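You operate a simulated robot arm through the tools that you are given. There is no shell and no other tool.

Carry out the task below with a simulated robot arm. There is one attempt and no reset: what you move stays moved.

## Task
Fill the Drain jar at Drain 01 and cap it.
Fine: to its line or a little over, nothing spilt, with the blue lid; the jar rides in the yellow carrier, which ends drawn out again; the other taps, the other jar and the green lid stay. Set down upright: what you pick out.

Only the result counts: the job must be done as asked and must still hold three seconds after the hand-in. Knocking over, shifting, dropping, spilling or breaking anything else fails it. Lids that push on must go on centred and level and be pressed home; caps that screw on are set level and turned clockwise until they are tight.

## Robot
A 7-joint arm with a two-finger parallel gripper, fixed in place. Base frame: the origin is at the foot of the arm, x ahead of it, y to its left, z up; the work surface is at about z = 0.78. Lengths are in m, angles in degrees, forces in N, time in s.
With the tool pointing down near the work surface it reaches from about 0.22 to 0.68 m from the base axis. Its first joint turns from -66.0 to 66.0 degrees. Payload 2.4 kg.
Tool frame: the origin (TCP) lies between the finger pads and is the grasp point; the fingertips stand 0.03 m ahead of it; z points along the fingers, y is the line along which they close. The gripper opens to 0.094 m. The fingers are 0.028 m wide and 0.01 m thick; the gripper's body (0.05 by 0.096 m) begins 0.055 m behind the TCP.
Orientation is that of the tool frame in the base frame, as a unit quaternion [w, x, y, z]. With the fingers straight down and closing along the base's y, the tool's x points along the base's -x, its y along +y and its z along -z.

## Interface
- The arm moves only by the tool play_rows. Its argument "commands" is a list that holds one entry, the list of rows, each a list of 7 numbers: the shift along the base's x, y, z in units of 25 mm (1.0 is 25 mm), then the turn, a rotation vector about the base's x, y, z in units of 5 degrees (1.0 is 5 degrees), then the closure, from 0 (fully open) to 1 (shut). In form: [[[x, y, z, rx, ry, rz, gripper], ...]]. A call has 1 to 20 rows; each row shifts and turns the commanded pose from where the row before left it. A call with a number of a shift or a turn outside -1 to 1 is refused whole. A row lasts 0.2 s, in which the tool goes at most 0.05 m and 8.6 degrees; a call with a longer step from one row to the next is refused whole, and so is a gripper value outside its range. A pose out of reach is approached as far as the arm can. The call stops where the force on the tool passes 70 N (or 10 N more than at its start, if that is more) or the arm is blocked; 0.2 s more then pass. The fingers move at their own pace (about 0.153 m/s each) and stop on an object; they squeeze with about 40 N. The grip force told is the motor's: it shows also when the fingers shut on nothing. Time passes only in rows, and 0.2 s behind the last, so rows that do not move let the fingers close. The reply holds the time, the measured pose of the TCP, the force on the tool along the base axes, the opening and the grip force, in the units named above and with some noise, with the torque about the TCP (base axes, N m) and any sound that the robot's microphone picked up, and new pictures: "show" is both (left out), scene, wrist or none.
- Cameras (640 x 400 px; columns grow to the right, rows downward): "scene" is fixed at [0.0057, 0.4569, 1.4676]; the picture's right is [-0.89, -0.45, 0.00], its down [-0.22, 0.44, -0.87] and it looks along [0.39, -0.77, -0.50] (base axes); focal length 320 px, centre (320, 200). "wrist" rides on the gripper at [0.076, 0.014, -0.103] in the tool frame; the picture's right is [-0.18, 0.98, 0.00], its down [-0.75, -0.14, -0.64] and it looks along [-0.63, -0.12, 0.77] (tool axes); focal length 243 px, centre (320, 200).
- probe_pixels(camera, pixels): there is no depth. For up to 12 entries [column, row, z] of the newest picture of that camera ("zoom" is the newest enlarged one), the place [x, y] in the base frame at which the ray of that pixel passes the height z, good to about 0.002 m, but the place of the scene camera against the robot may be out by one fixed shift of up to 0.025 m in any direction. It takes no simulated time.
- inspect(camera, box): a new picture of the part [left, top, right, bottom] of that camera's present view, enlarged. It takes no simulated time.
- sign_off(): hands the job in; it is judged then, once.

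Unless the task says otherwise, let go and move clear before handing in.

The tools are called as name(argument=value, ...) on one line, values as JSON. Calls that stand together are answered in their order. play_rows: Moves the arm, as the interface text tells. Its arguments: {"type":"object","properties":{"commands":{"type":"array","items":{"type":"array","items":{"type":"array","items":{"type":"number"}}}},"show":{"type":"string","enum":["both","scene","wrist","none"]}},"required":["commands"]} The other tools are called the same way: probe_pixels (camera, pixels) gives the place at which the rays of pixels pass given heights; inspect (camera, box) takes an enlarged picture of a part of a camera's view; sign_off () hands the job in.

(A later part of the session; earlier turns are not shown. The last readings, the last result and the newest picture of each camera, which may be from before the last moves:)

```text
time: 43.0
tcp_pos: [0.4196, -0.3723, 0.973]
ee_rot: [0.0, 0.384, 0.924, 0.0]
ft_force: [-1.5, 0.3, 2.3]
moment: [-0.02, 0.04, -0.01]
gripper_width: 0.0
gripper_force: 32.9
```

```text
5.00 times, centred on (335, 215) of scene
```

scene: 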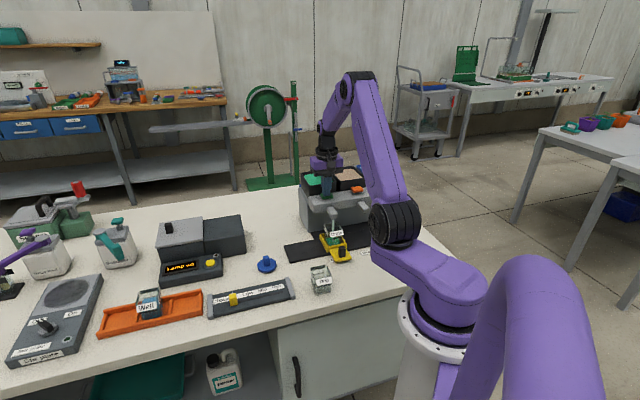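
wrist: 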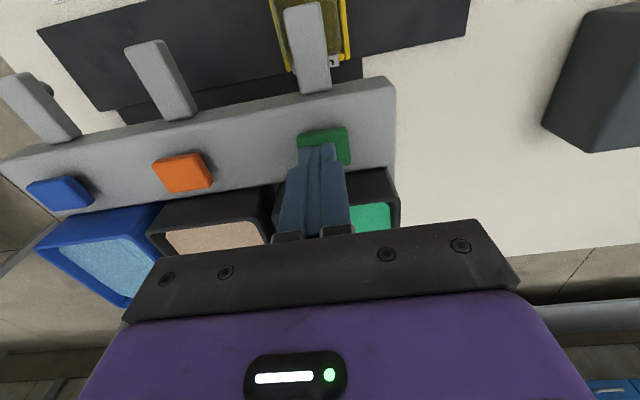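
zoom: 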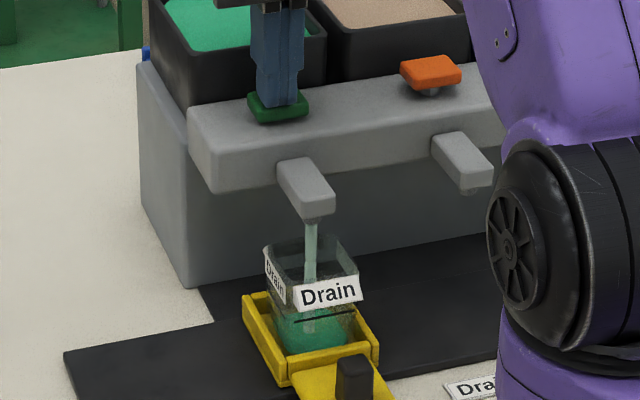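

Flow started: a green stream at zoom (310,240) is landing in the jar. No time passes while I inspect, so I'll zoom in on the level before the next move.

inspect(camera="scene", box=[314, 218, 354, 250])

```text
12.50 times, centred on (334, 234) of scene
```

zoom: 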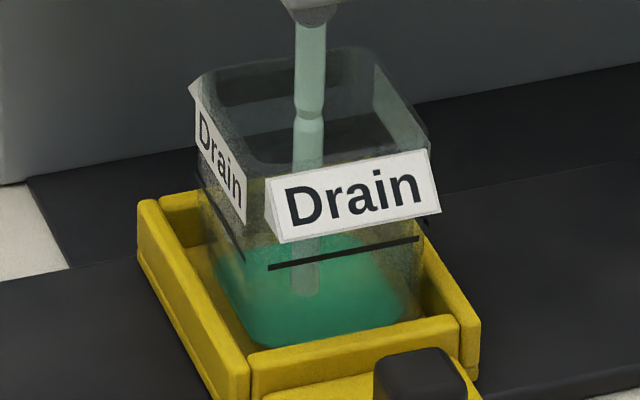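

The surface is still close to the jar floor: its front edge is at about y=340, against the line at y≈253. I'll hold for 0.6 s more and re-check.

play_rows(commands=[[[0, 0, 0, 0, 0, 0, 1], [0, 0, 0, 0, 0, 0, 1]]], show="scene")

inspect(camera="scene", box=[314, 218, 354, 250])

```text
time: 43.6
tcp_pos: [0.4202, -0.3733, 0.9735]
ee_rot: [-0.001, 0.382, 0.924, 0.0]
ft_force: [-1.1, -1.3, 3.7]
moment: [-0.06, 0.03, 0.0]
gripper_width: 0.0
gripper_force: 32.4
```

scene: 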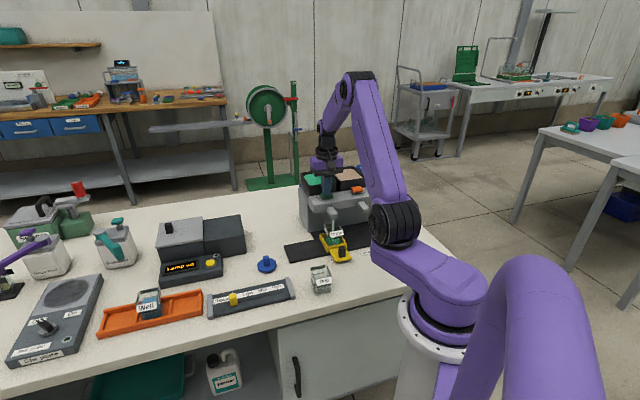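

```text
12.50 times, centred on (334, 234) of scene
```

zoom: 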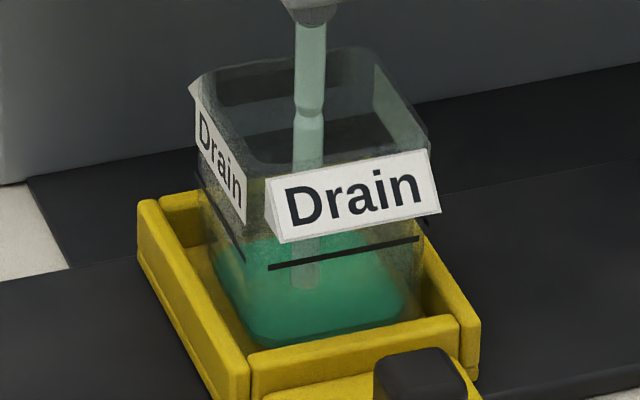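

The surface rose only slightly, with its front edge now near y≈332 against the line at 253. The rate is about 15–20 px/s in the zoom. I'll hold 1 s more.

play_rows(commands=[[[0, 0, 0, 0, 0, 0, 1], [0, 0, 0, 0, 0, 0, 1], [0, 0, 0, 0, 0, 0, 1], [0, 0, 0, 0, 0, 0, 1]]], show="scene")

inspect(camera="scene", box=[314, 218, 354, 250])

```text
time: 44.6
tcp_pos: [0.4212, -0.3736, 0.974]
ee_rot: [0.0, 0.382, 0.924, 0.0]
ft_force: [0.2, -2.1, 1.8]
moment: [-0.06, -0.02, 0.0]
gripper_width: 0.0
gripper_force: 33.4
```

scene: 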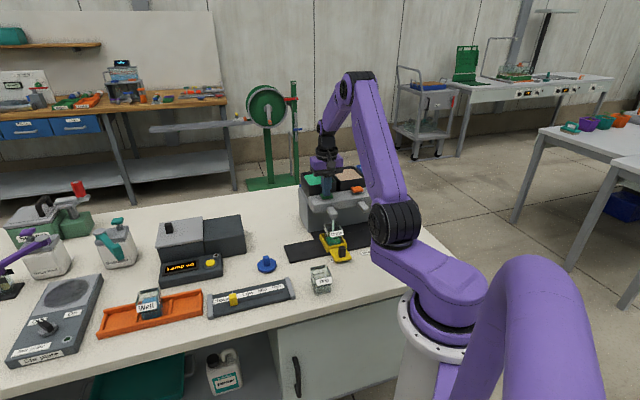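

```text
12.50 times, centred on (334, 234) of scene
```

zoom: 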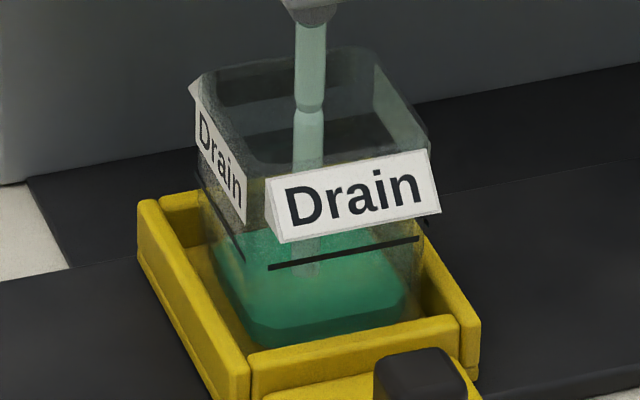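

The stream meets the surface at y≈275 (it was 296, then 288), so the rate is about 13 px/s. The line needs about 55 px more, roughly 4 s. I'll hold about 2.2 s and check.

play_rows(commands=[[[0, 0, 0, 0, 0, 0, 1], [0, 0, 0, 0, 0, 0, 1], [0, 0, 0, 0, 0, 0, 1], [0, 0, 0, 0, 0, 0, 1], [0, 0, 0, 0, 0, 0, 1], [0, 0, 0, 0, 0, 0, 1], [0, 0, 0, 0, 0, 0, 1], [0, 0, 0, 0, 0, 0, 1], [0, 0, 0, 0, 0, 0, 1], [0, 0, 0, 0, 0, 0, 1]]], show="scene")

inspect(camera="scene", box=[314, 218, 354, 250])

```text
time: 46.8
tcp_pos: [0.4219, -0.3722, 0.9729]
ee_rot: [0.0, 0.383, 0.924, 0.0]
ft_force: [0.1, 0.0, 2.3]
moment: [-0.04, -0.01, -0.02]
gripper_width: 0.0
gripper_force: 33.0
```

scene: 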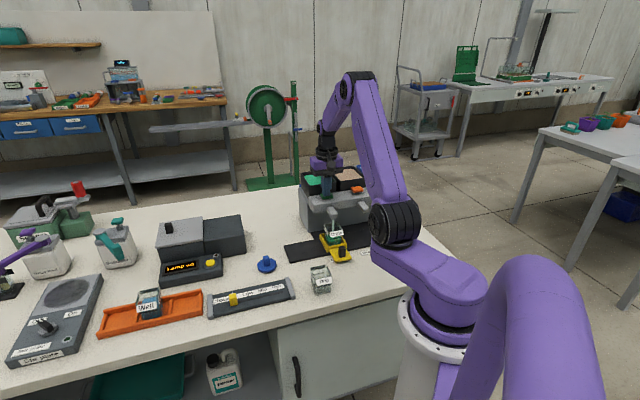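

```text
12.50 times, centred on (334, 234) of scene
```

zoom: 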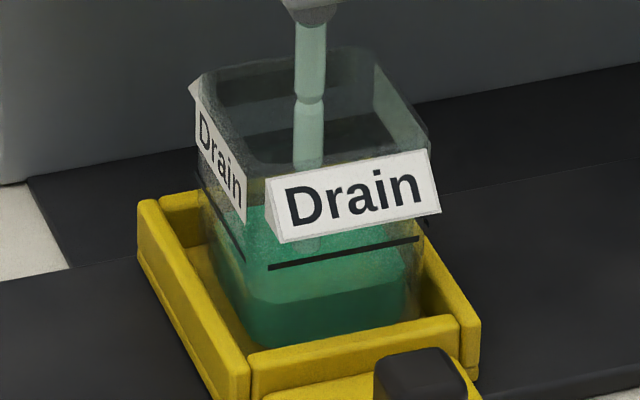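

The surface's front edge is now at about y=297 at x=268, and the line there is at 268. That leaves about 27 px at 11 px/s. I'll hold 1.4 s and check again.

play_rows(commands=[[[0, 0, 0, 0, 0, 0, 1], [0, 0, 0, 0, 0, 0, 1], [0, 0, 0, 0, 0, 0, 1], [0, 0, 0, 0, 0, 0, 1], [0, 0, 0, 0, 0, 0, 1], [0, 0, 0, 0, 0, 0, 1]]], show="scene")

inspect(camera="scene", box=[318, 224, 350, 248])

```text
time: 48.2
tcp_pos: [0.4208, -0.3728, 0.9739]
ee_rot: [-0.001, 0.383, 0.924, 0.0]
ft_force: [0.1, 0.9, 3.4]
moment: [-0.02, -0.05, 0.02]
gripper_width: 0.0
gripper_force: 32.6
```

scene: 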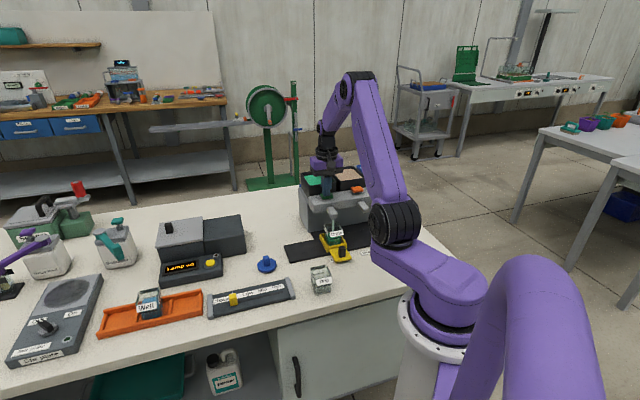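

```text
16.00 times, centred on (334, 236) of scene
```

zoom: 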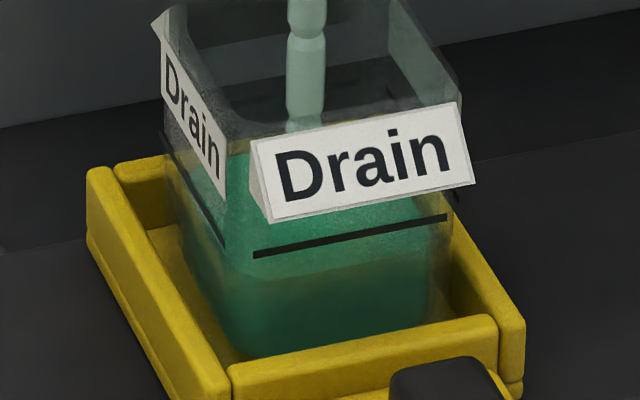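

The level is nearing the line: the surface edge is about y≈275 at x=300, and the line is at about 248. I'll zoom harder to judge how much is left.

inspect(camera="scene", box=[326, 232, 350, 247])

inspect(camera="wrist", box=[250, 0, 370, 75])

```text
16.00 times, centred on (338, 240) of scene
```

zoom: 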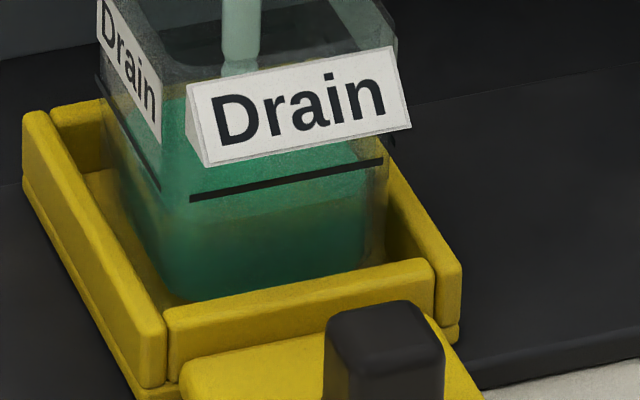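

```text
5.33 times, centred on (310, 38) of wrist
```

zoom: 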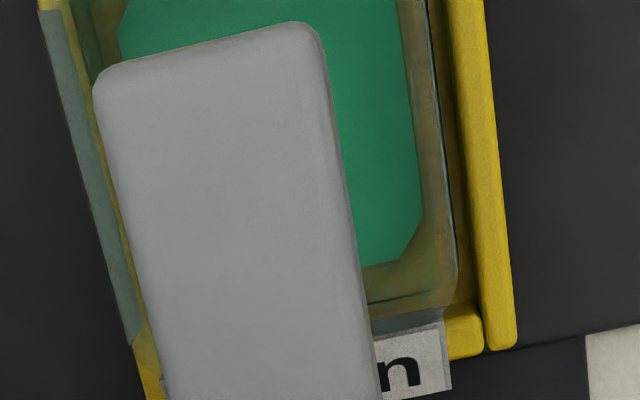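

The surface still looks below the line, both at the front edge and from the wrist view past the spout. I'll hold about 0.8 s more and compare.

play_rows(commands=[[[0, 0, 0, 0, 0, 0, 1], [0, 0, 0, 0, 0, 0, 1], [0, 0, 0, 0, 0, 0, 1]]], show="scene")

inspect(camera="scene", box=[318, 224, 350, 248])

inspect(camera="wrist", box=[250, 0, 370, 75])

```text
time: 49.0
tcp_pos: [0.4211, -0.3724, 0.9734]
ee_rot: [0.0, 0.383, 0.924, 0.0]
ft_force: [0.7, -0.5, 1.4]
moment: [-0.03, -0.05, 0.0]
gripper_width: 0.0
gripper_force: 33.4
```

scene: 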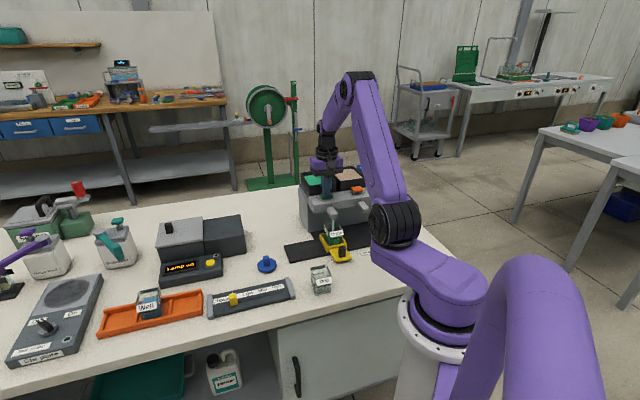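

```text
16.00 times, centred on (334, 236) of scene
```

zoom: 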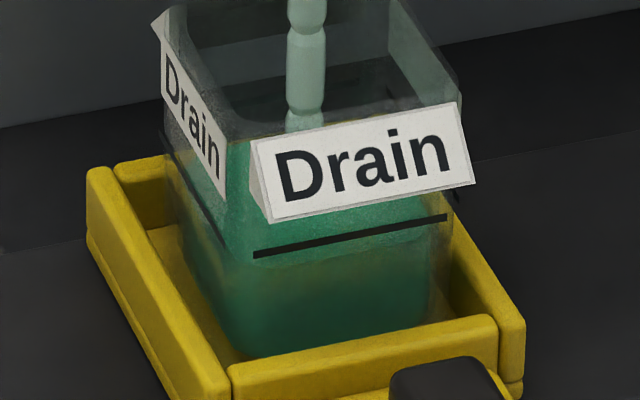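

```text
5.33 times, centred on (310, 38) of wrist
```

zoom: 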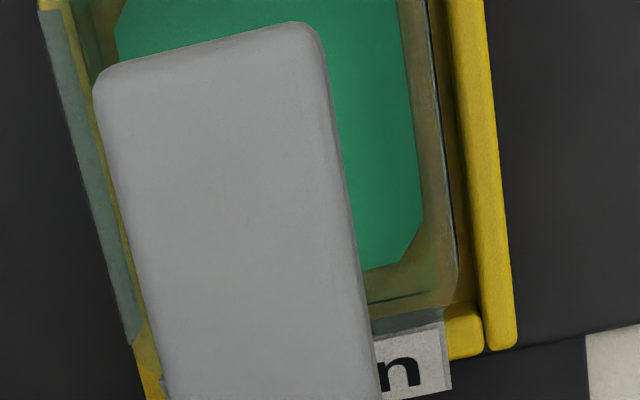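

The surface front edge is now only about 16 px (at 16×) under the line, rising about 12 px/s. I'll hold 1.0 s more.

play_rows(commands=[[[0, 0, 0, 0, 0, 0, 1], [0, 0, 0, 0, 0, 0, 1], [0, 0, 0, 0, 0, 0, 1], [0, 0, 0, 0, 0, 0, 1]]], show="scene")

inspect(camera="scene", box=[318, 224, 350, 248])

inspect(camera="wrist", box=[250, 0, 370, 75])

```text
time: 50.0
tcp_pos: [0.4199, -0.3729, 0.9736]
ee_rot: [0.0, 0.383, 0.924, 0.0]
ft_force: [1.1, 0.2, 2.8]
moment: [-0.01, -0.02, 0.0]
gripper_width: 0.0
gripper_force: 33.0
```

scene: 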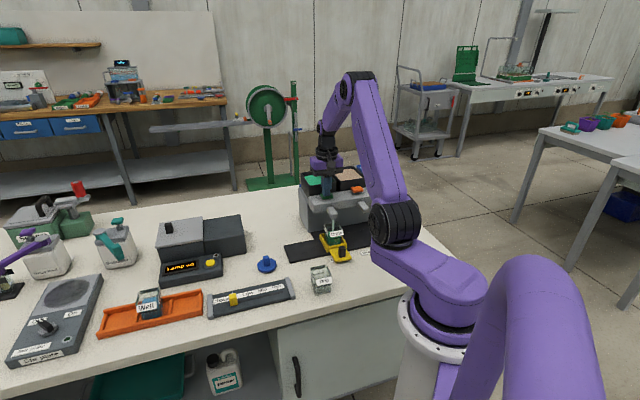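

```text
16.00 times, centred on (334, 236) of scene
```

zoom: 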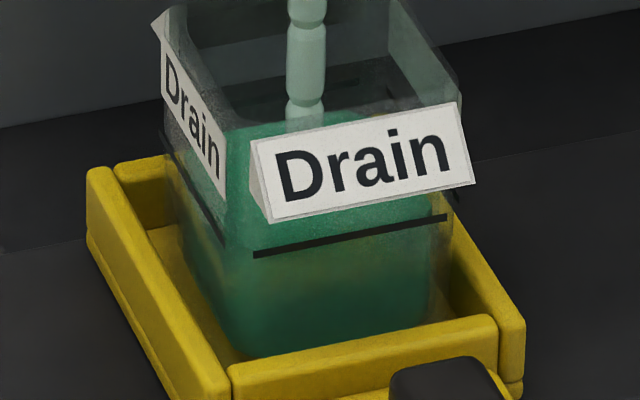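

```text
5.33 times, centred on (310, 38) of wrist
```

zoom: 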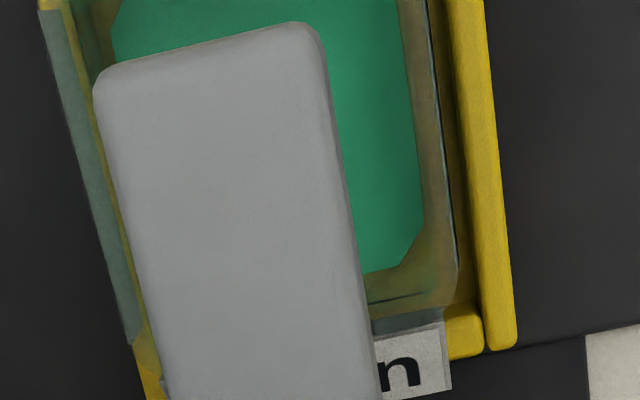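

The back-wall line is now visible above the label at zoom (335,83), with the liquid's back edge at y≈108. Allowing for wall thickness, that's about 3–4 mm still to go. I'll hold 0.8 s.

play_rows(commands=[[[0, 0, 0, 0, 0, 0, 1], [0, 0, 0, 0, 0, 0, 1], [0, 0, 0, 0, 0, 0, 1]]], show="scene")

inspect(camera="scene", box=[318, 224, 350, 248])

inspect(camera="scene", box=[322, 222, 346, 236])

inspect(camera="wrist", box=[250, 0, 370, 75])

```text
time: 50.8
tcp_pos: [0.4209, -0.372, 0.973]
ee_rot: [0.0, 0.382, 0.924, 0.001]
ft_force: [0.6, 0.9, 2.1]
moment: [-0.03, -0.03, 0.02]
gripper_width: 0.0003
gripper_force: 33.5
```

scene: 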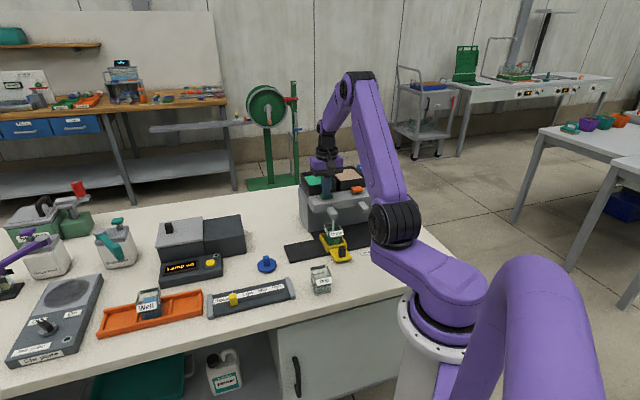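

```text
16.00 times, centred on (334, 236) of scene
```

zoom: 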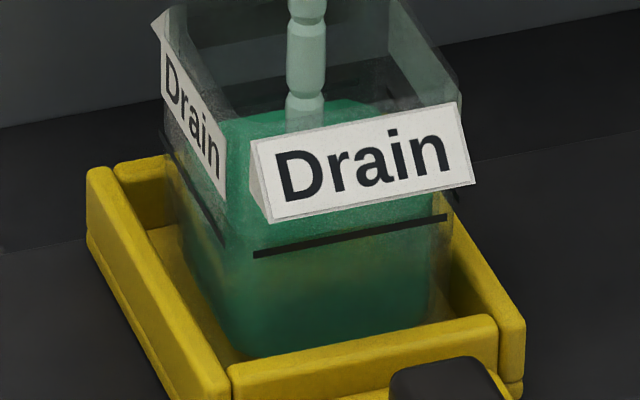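

```text
16.00 times, centred on (334, 229) of scene
```

zoom: 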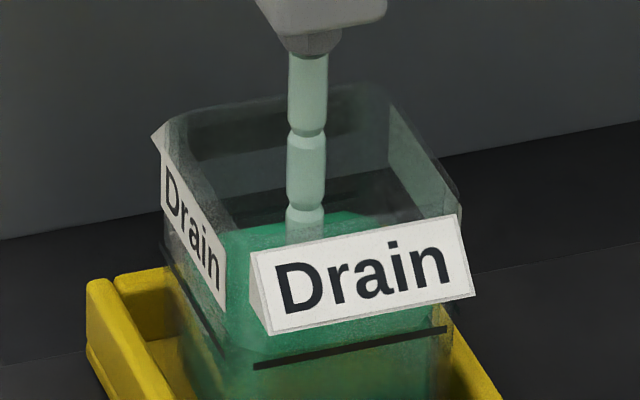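

```text
5.33 times, centred on (310, 38) of wrist
```

zoom: 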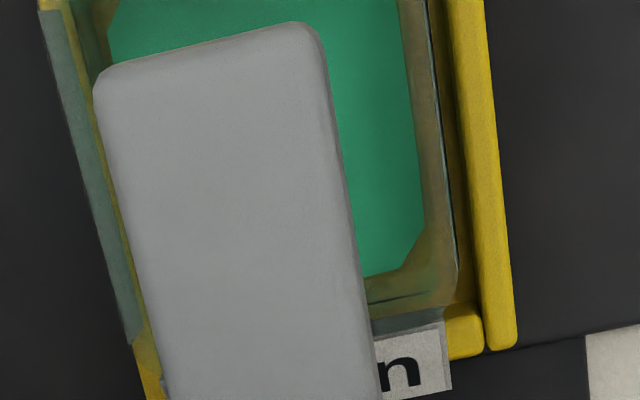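

By the back wall the liquid is about 2 mm under the line after correcting for wall thickness. I'll hold 0.4 s more, then release the paddle so I can inspect the level cleanly.

play_rows(commands=[[[0, 0, 0, 0, 0, 0, 1], [0, 0, 0, 0, 0, 0, 1], [0, 0, 0.8, 0, 0, 0, 1], [0, 0, 0.8, 0, 0, 0, 1], [0, 0, 0.8, 0, 0, 0, 1], [0, 0, 0.8, 0, 0, 0, 1]]], show="both")

inspect(camera="scene", box=[318, 224, 350, 248])

inspect(camera="scene", box=[322, 222, 346, 236])

```text
time: 52.2
tcp_pos: [0.421, -0.3734, 1.0535]
ee_rot: [0.0, 0.383, 0.924, 0.0]
ft_force: [-0.2, -0.3, -0.1]
moment: [0.01, -0.01, 0.05]
gripper_width: 0.0
gripper_force: 32.8
```

scene: 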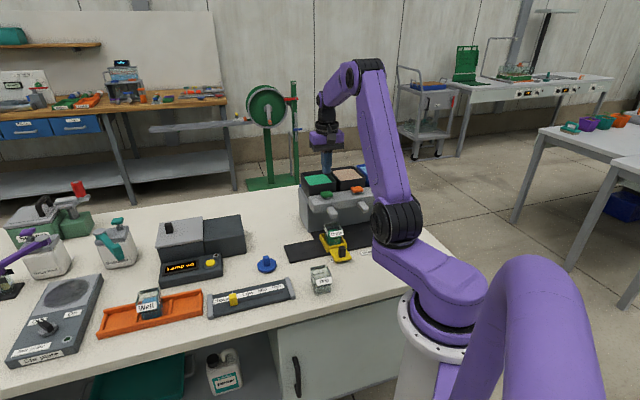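
wrist: 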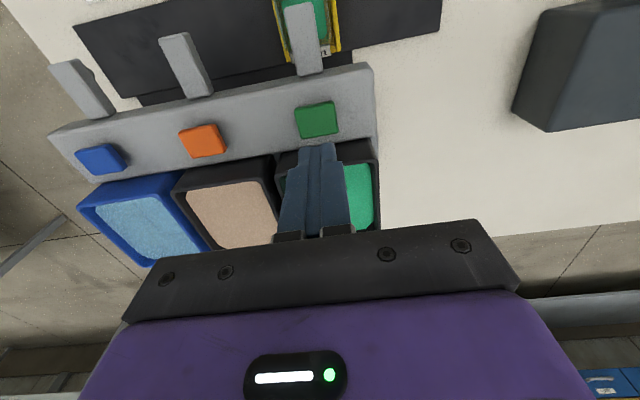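

```text
16.00 times, centred on (334, 236) of scene
```

zoom: 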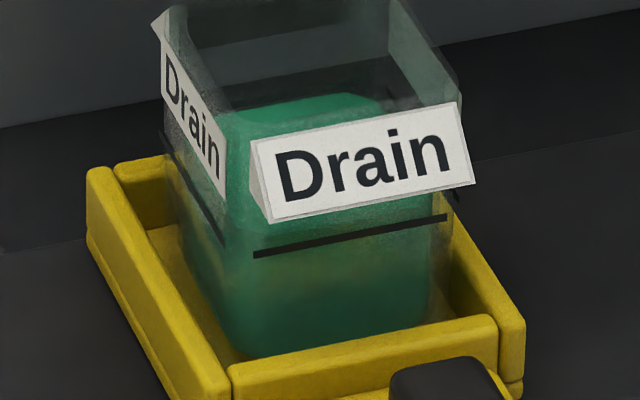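

```text
16.00 times, centred on (334, 229) of scene
```

zoom: 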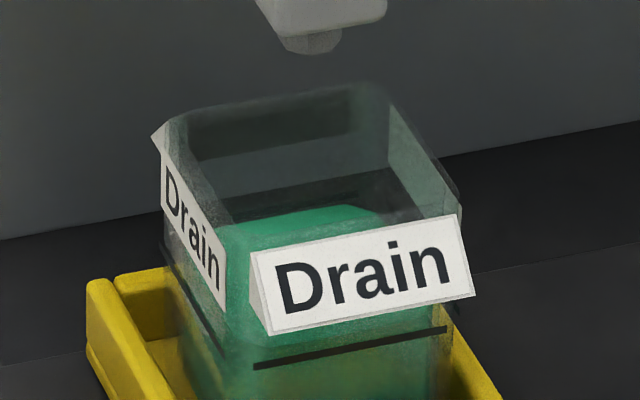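

The flow has stopped, and the liquid's back edge nearly meets the back line after allowing for wall thickness. To judge it precisely I'll move outward and tilt for a low, close wrist view of the jar front.

play_rows(commands=[[[-0.92, 0.89, 0, 0, 0, 0, 1], [-0.92, 0.89, 0, 0, 0, 0, 1], [-0.92, 0.89, 0, 0, 0, 0, 1], [-0.92, 0.89, 0, 0, 0, 0, 1], [-0.92, 0.89, 0, 0, 0, 0, 1], [-0.92, 0.89, 0, 0, 0, 0, 1], [0, 0, -0.85, -0.707, -0.707, 0, 1], [0, 0, -0.85, -0.707, -0.707, 0, 1], [0, 0, -0.85, -0.707, -0.707, 0, 1], [0, 0, -0.85, -0.707, -0.707, 0, 1], [0, 0, -0.85, -0.707, -0.707, 0, 1], [0, 0, -0.85, -0.707, -0.707, 0, 1], [0, 0, -0.85, -0.707, -0.707, 0, 1], [0, 0, -0.85, -0.707, -0.707, 0, 1], [0, 0, 0, 0, 0, 0, 1]]], show="both")

inspect(camera="wrist", box=[260, 60, 400, 200])

```text
time: 55.4
tcp_pos: [0.2896, -0.2362, 0.9047]
ee_rot: [0.288, 0.361, 0.881, -0.107]
ft_force: [-0.2, 0.3, 0.5]
moment: [0.0, 0.01, -0.01]
gripper_width: 0.0
gripper_force: 33.1
out of reach, approached as far as the arm can: row 10, 11
```

scene: 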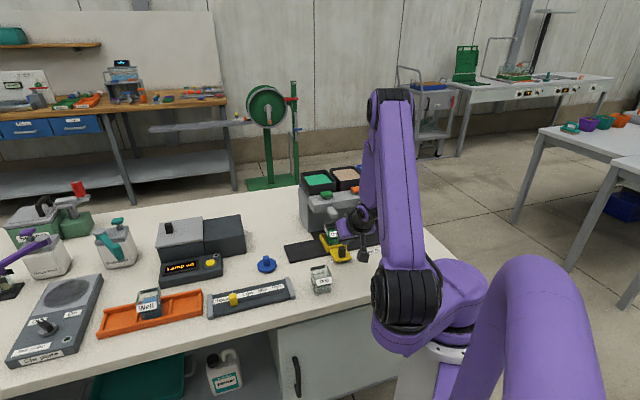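
wrist: 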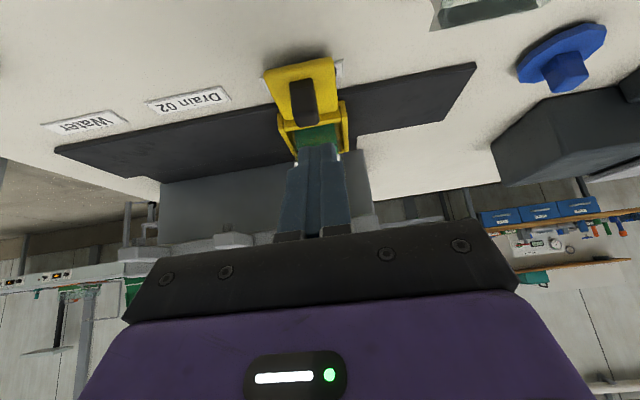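

```text
2.86 times, centred on (330, 130) of wrist
```

zoom: 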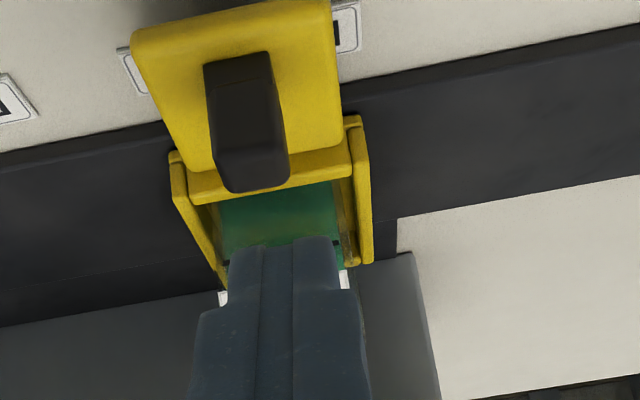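

The closed fingers block the view at (318,180). I'll open them in place, since there's free space on both sides, to see the jar between them.

play_rows(commands=[[[0, 0, 0, 0, 0, 0, 0], [0, 0, 0, 0, 0, 0, 0], [0, 0, 0, 0, 0, 0, 0]]], show="wrist")

inspect(camera="wrist", box=[280, 100, 370, 190])

```text
time: 56.2
tcp_pos: [0.2905, -0.2364, 0.9053]
ee_rot: [0.287, 0.361, 0.881, -0.107]
ft_force: [0.0, -0.6, 0.1]
moment: [0.01, 0.02, 0.01]
gripper_width: 0.0942
gripper_force: 0.1
```

wrist: 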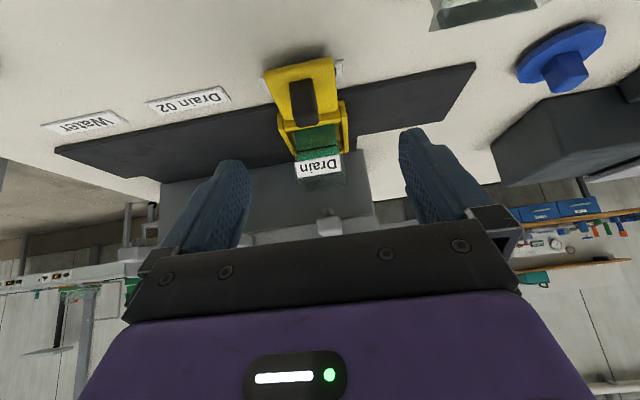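

```text
4.44 times, centred on (325, 145) of wrist
```

zoom: 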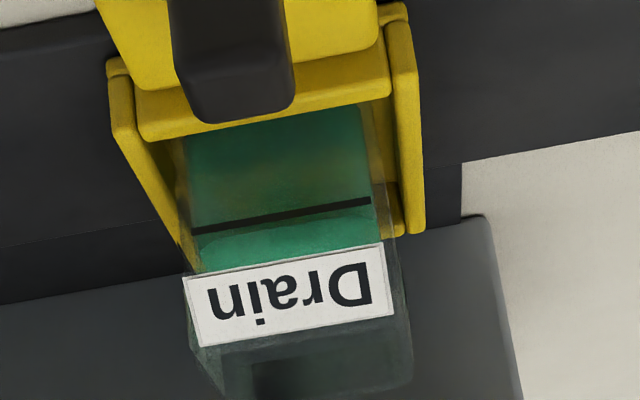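

This is an excellent view: the line is at zoom y≈215 and the lighter liquid surface sits right beyond it. I'll zoom further to compare the edge with the line.

inspect(camera="wrist", box=[290, 125, 346, 160])

```text
11.43 times, centred on (318, 142) of wrist
```

zoom: 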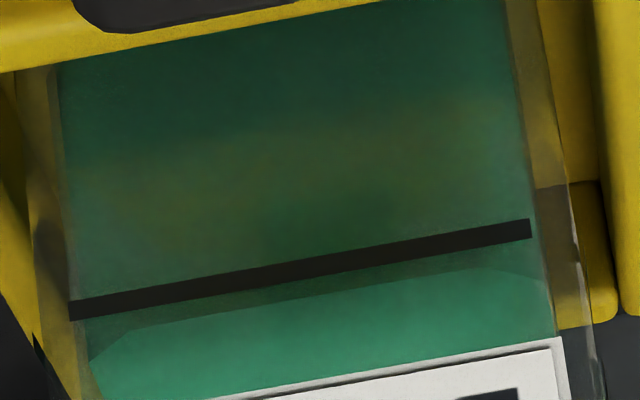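

The surface front edge runs about 31 px beyond the line centre, and wall parallax explains about 21 px. So the level is roughly 0.5–0.9 mm over the line. I'll lower the camera for a flatter check.

play_rows(commands=[[[0, 0, -0.6, 0, 0, 0, 0], [0, 0, -0.6, 0, 0, 0, 0], [0, 0, 0, 0, 0, 0, 0]]], show="wrist")

inspect(camera="wrist", box=[280, 110, 350, 180])

```text
time: 57.0
tcp_pos: [0.2923, -0.2358, 0.8754]
ee_rot: [0.287, 0.36, 0.881, -0.106]
ft_force: [-1.2, -0.8, 0.0]
moment: [-0.01, 0.02, -0.04]
gripper_width: 0.0941
gripper_force: 0.1
```

wrist: 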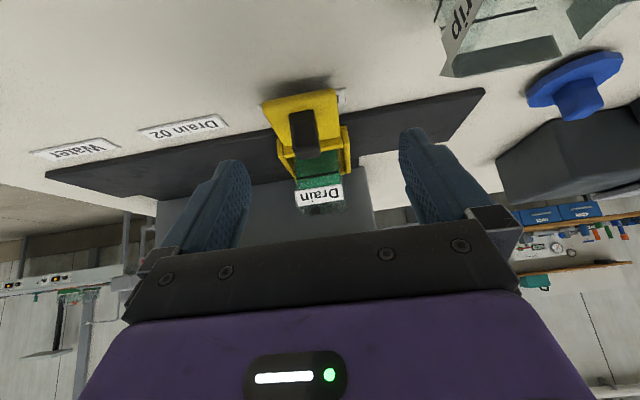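

```text
5.71 times, centred on (315, 145) of wrist
```

zoom: 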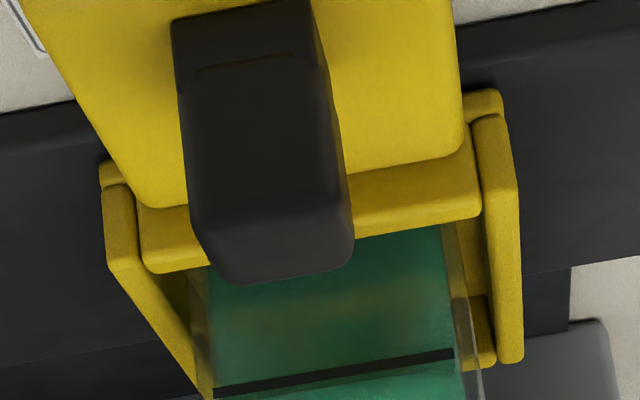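

inspect(camera="wrist", box=[292, 160, 348, 195])

```text
11.43 times, centred on (320, 178) of wrist
```

zoom: 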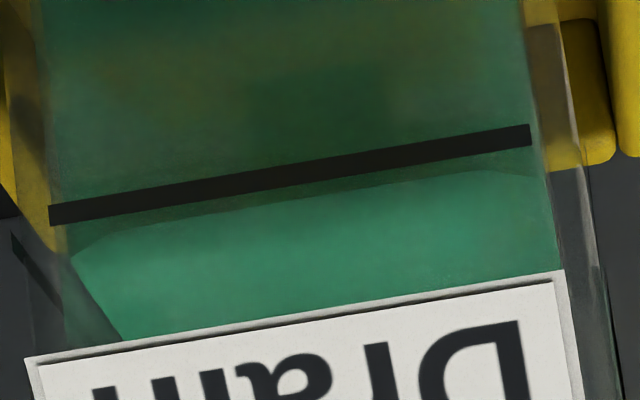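

Two views together give a level about 1 mm above the line's centre with a wall thickness of about 3.5–4 mm, so the fill is right: at the line or a little over. Next I'll rise, untilt, and return over the carrier handle.

play_rows(commands=[[[0, 0, 0.9, 0, 0, 0, 0], [0, 0, 0.9, 0, 0, 0, 0], [0, 0, 0.9, 0, 0, 0, 0], [0, 0, 0.9, 0, 0, 0, 0], [0.14, -0.21, 0, 0.707, 0.707, 0, 0], [0.14, -0.21, 0, 0.707, 0.707, 0, 0], [0.14, -0.21, 0, 0.707, 0.707, 0, 0], [0.14, -0.21, 0, 0.707, 0.707, 0, 0], [0.14, -0.21, 0, 0.707, 0.707, 0, 0], [0.14, -0.21, 0, 0.707, 0.707, 0, 0], [0.14, -0.21, 0, 0.707, 0.707, 0, 0], [0, 0, 0, 0, 0, 0, 0]]], show="wrist")

```text
time: 59.6
tcp_pos: [0.32, -0.2626, 0.9664]
ee_rot: [0.042, 0.38, 0.924, 0.011]
ft_force: [0.0, 0.3, 0.1]
moment: [0.03, -0.01, -0.01]
gripper_width: 0.094
gripper_force: 0.1
out of reach, approached as far as the arm can: row 8, 9
```

wrist: 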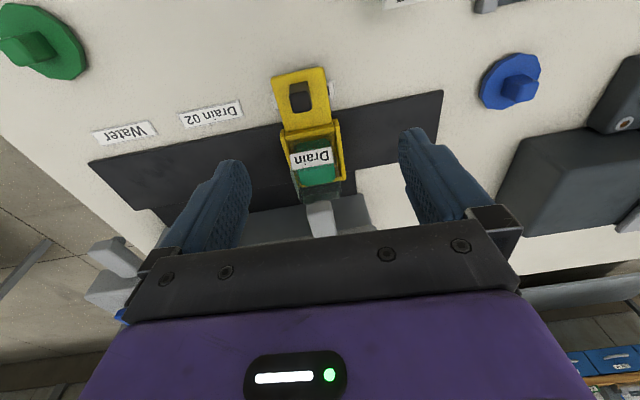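

About 5° of tilt remains (w=0.042). I'll remove it, centre over the handle, and look before going down.

play_rows(commands=[[[0, 0, 0, 0.707, 0.707, 0, 0], [-0.12, -0.43, -0.3, 0, 0, 0, 0], [0, 0, 0, 0, 0, 0, 0]]], show="wrist")

inspect(camera="wrist", box=[270, 60, 370, 160])

```text
time: 60.4
tcp_pos: [0.3184, -0.2728, 0.959]
ee_rot: [0.002, 0.381, 0.924, 0.028]
ft_force: [-0.4, -0.3, 0.2]
moment: [0.01, -0.01, -0.02]
gripper_width: 0.0938
gripper_force: 0.1
```

wrist: 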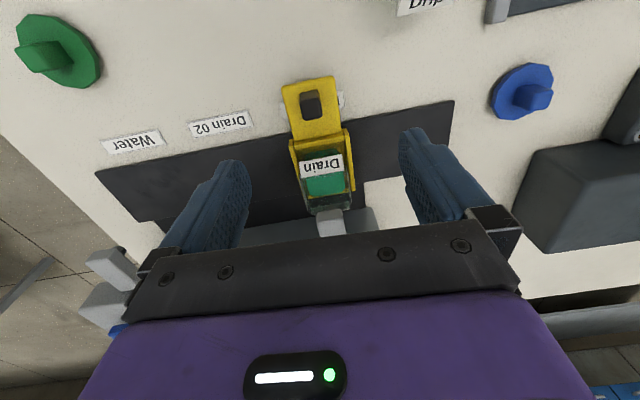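

```text
4.00 times, centred on (320, 110) of wrist
```

zoom: 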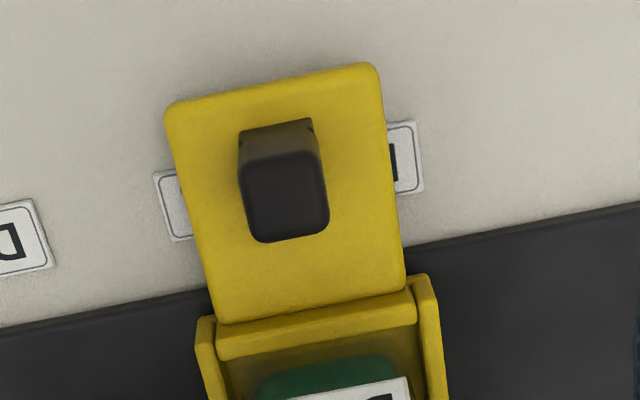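

A residual tilt of about 3° remains, from the quaternion's z=0.028. I'll correct it and then probe the handle.

play_rows(commands=[[[0, 0, 0, -0.576, 0.288, 0, 0], [0, 0, 0, 0, 0, 0, 0]]], show="wrist")

inspect(camera="wrist", box=[270, 60, 370, 160])

```text
time: 61.0
tcp_pos: [0.3189, -0.2731, 0.9587]
ee_rot: [0.0, 0.382, 0.924, 0.0]
ft_force: [-0.3, -0.1, 0.7]
moment: [0.02, -0.02, 0.0]
gripper_width: 0.094
gripper_force: 0.2
```

wrist: 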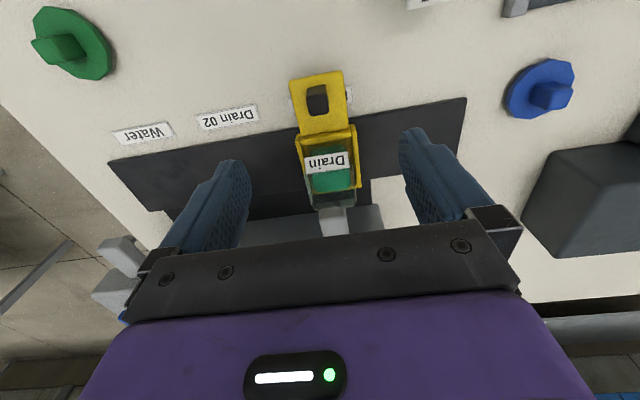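

```text
4.00 times, centred on (320, 110) of wrist
```

zoom: 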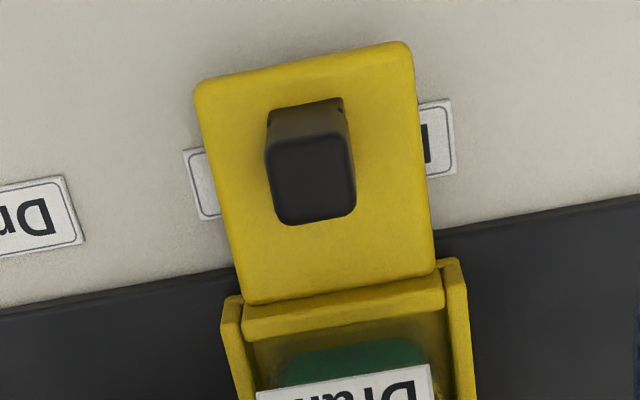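

The hand is level and the handle top at (318,105) is almost exactly under the grip point. I'll descend and close on it.

play_rows(commands=[[[-0.06, -0.06, -0.8, 0, 0, 0, 0], [0, 0, -0.9, 0, 0, 0, 0], [0, 0, -0.9, 0, 0, 0, 0], [0, 0, -0.9, 0, 0, 0, 0], [0, 0, -0.9, 0, 0, 0, 0], [0, 0, -0.5, 0, 0, 0, 0], [0, 0, 0, 0, 0, 0, 0.3], [0, 0, 0, 0, 0, 0, 0.6], [0, 0, 0, 0, 0, 0, 1], [0, 0, 0, 0, 0, 0, 1], [0, 0, 0, 0, 0, 0, 1]]])

inspect(camera="scene", box=[280, 200, 380, 270])

```text
time: 63.4
tcp_pos: [0.3181, -0.2752, 0.8359]
ee_rot: [0.0, 0.382, 0.924, 0.0]
ft_force: [-0.4, -0.5, -8.2]
moment: [-0.19, -0.18, 0.02]
gripper_width: 0.0239
gripper_force: 45.0
```

scene: 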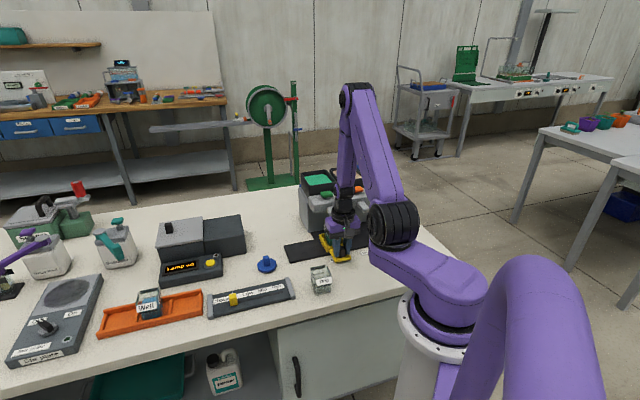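
wrist: 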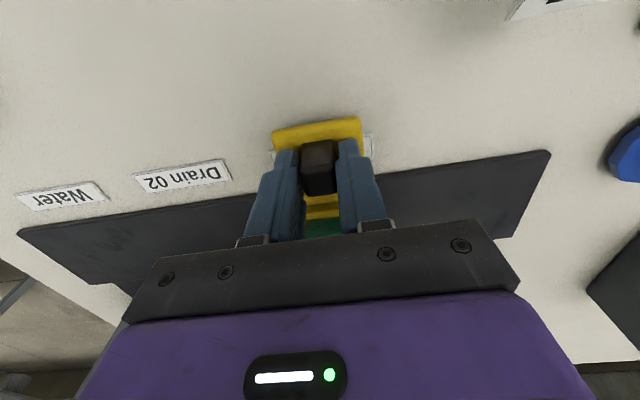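

```text
5.71 times, centred on (330, 235) of scene
```

zoom: 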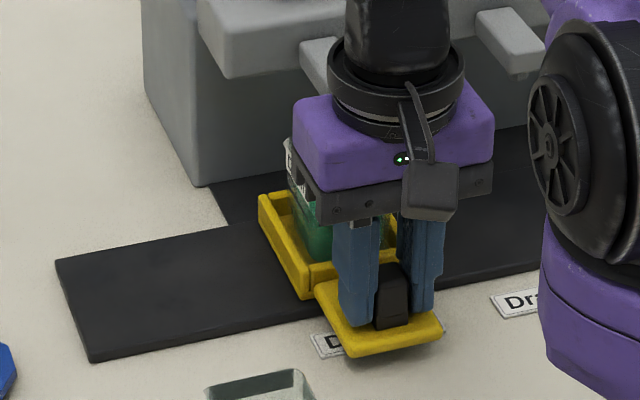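

The handle is gripped with low load. I'll draw the carrier back out smoothly along the strip by about 77 mm in both x and y.

play_rows(commands=[[[0.1, 0.1, 0.01, 0, 0, 0, 1], [0.18, 0.18, 0, 0, 0, 0, 1], [0.25, 0.25, 0, 0, 0, 0, 1], [0.25, 0.25, 0, 0, 0, 0, 1], [0.25, 0.25, 0, 0, 0, 0, 1], [0.25, 0.25, 0, 0, 0, 0, 1], [0.25, 0.25, 0, 0, 0, 0, 1], [0.25, 0.25, 0, 0, 0, 0, 1], [0.25, 0.25, 0, 0, 0, 0, 1], [0.25, 0.25, 0, 0, 0, 0, 1], [0.25, 0.25, 0, 0, 0, 0, 1], [0.2, 0.2, 0, 0, 0, 0, 1], [0.15, 0.15, 0, 0, 0, 0, 1], [0.1, 0.1, 0, 0, 0, 0, 1], [0, 0, 0, 0, 0, 0, 1]]])

inspect(camera="scene", box=[260, 205, 360, 275])

```text
time: 66.6
tcp_pos: [0.3914, -0.2012, 0.8354]
ee_rot: [0.003, 0.382, 0.924, 0.0]
ft_force: [11.2, -10.2, -1.3]
moment: [-0.17, -0.2, 0.0]
gripper_width: 0.024
gripper_force: 45.1
```

scene: 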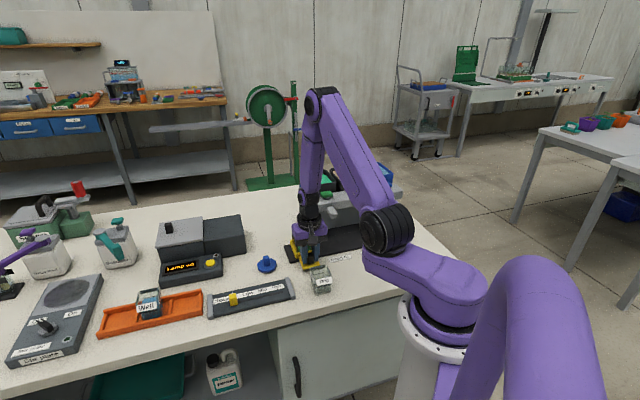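
wrist: 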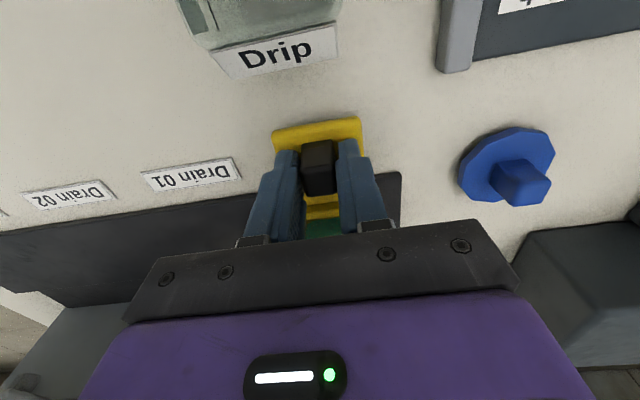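

```text
5.71 times, centred on (310, 240) of scene
```

zoom: 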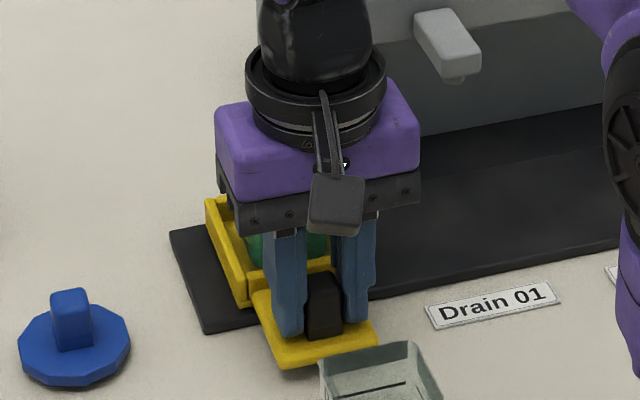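

I'm at t≈-0.1345, and the start was about -0.140, so about 5 mm remain. I'll pull further in small steps and watch for the end stop.

play_rows(commands=[[[0.08, 0.06, 0, 0, 0, 0, 1], [0.08, 0.06, 0, 0, 0, 0, 1], [0, 0, 0, 0, 0, 0, 1]]])

inspect(camera="scene", box=[260, 205, 360, 275])

```text
time: 67.4
tcp_pos: [0.3939, -0.1997, 0.8344]
ee_rot: [0.001, 0.382, 0.924, 0.0]
ft_force: [8.5, -7.1, 3.1]
moment: [-0.56, -0.59, -0.07]
gripper_width: 0.0241
gripper_force: 44.9
```

scene: 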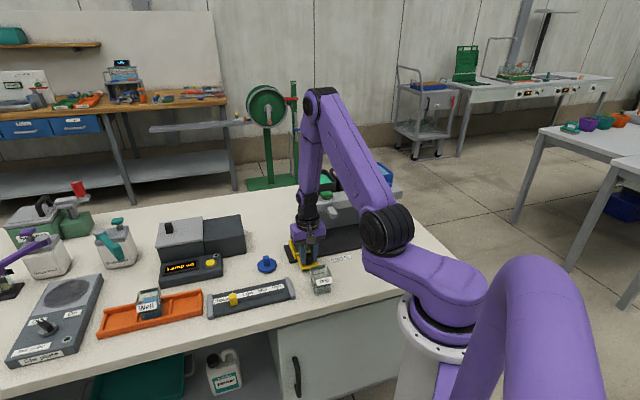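
wrist: 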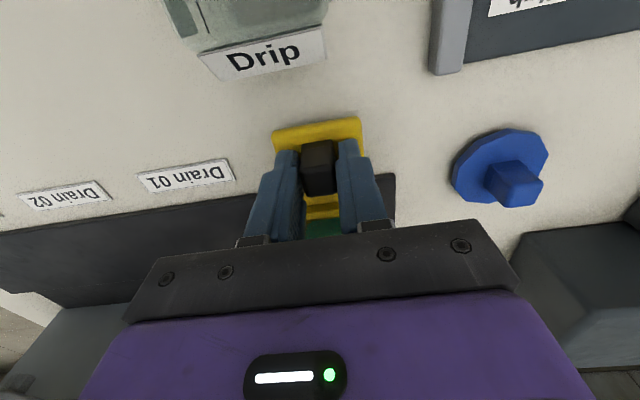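

```text
5.71 times, centred on (310, 240) of scene
```

zoom: 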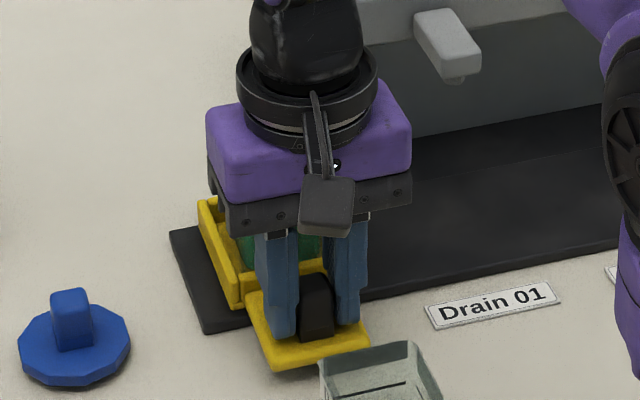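

Compared with the starting picture, the tray is still about 3–4 zoom px (2–3 mm) short. I'll pull a little further.

play_rows(commands=[[[0.07, 0.06, 0, 0, 0, 0, 1], [0.06, 0.05, 0, 0, 0, 0, 1], [0, 0, 0, 0, 0, 0, 1]]])

inspect(camera="scene", box=[260, 205, 360, 275])

```text
time: 68.2
tcp_pos: [0.3954, -0.1972, 0.8363]
ee_rot: [-0.001, 0.383, 0.924, 0.001]
ft_force: [-8.2, -23.5, 18.8]
moment: [-0.07, 0.01, 0.33]
gripper_width: 0.0239
gripper_force: 44.6
```

scene: 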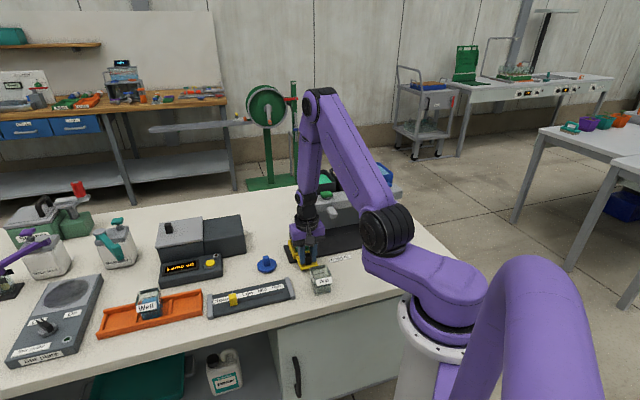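
wrist: 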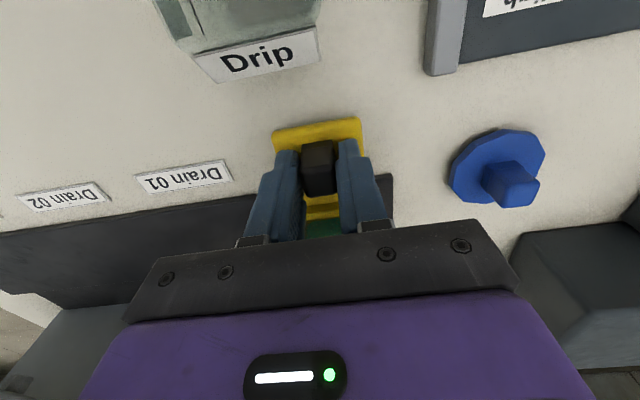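

```text
5.71 times, centred on (310, 240) of scene
```

zoom: 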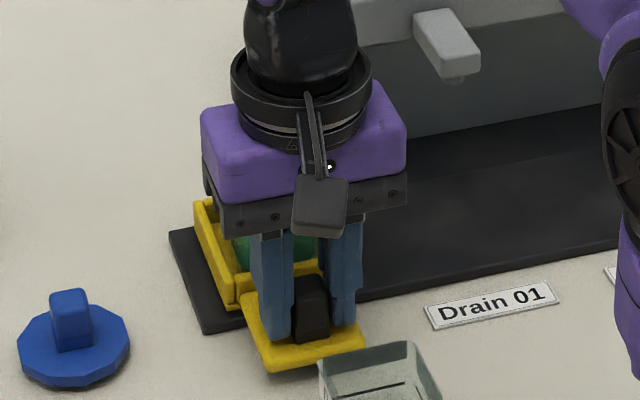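

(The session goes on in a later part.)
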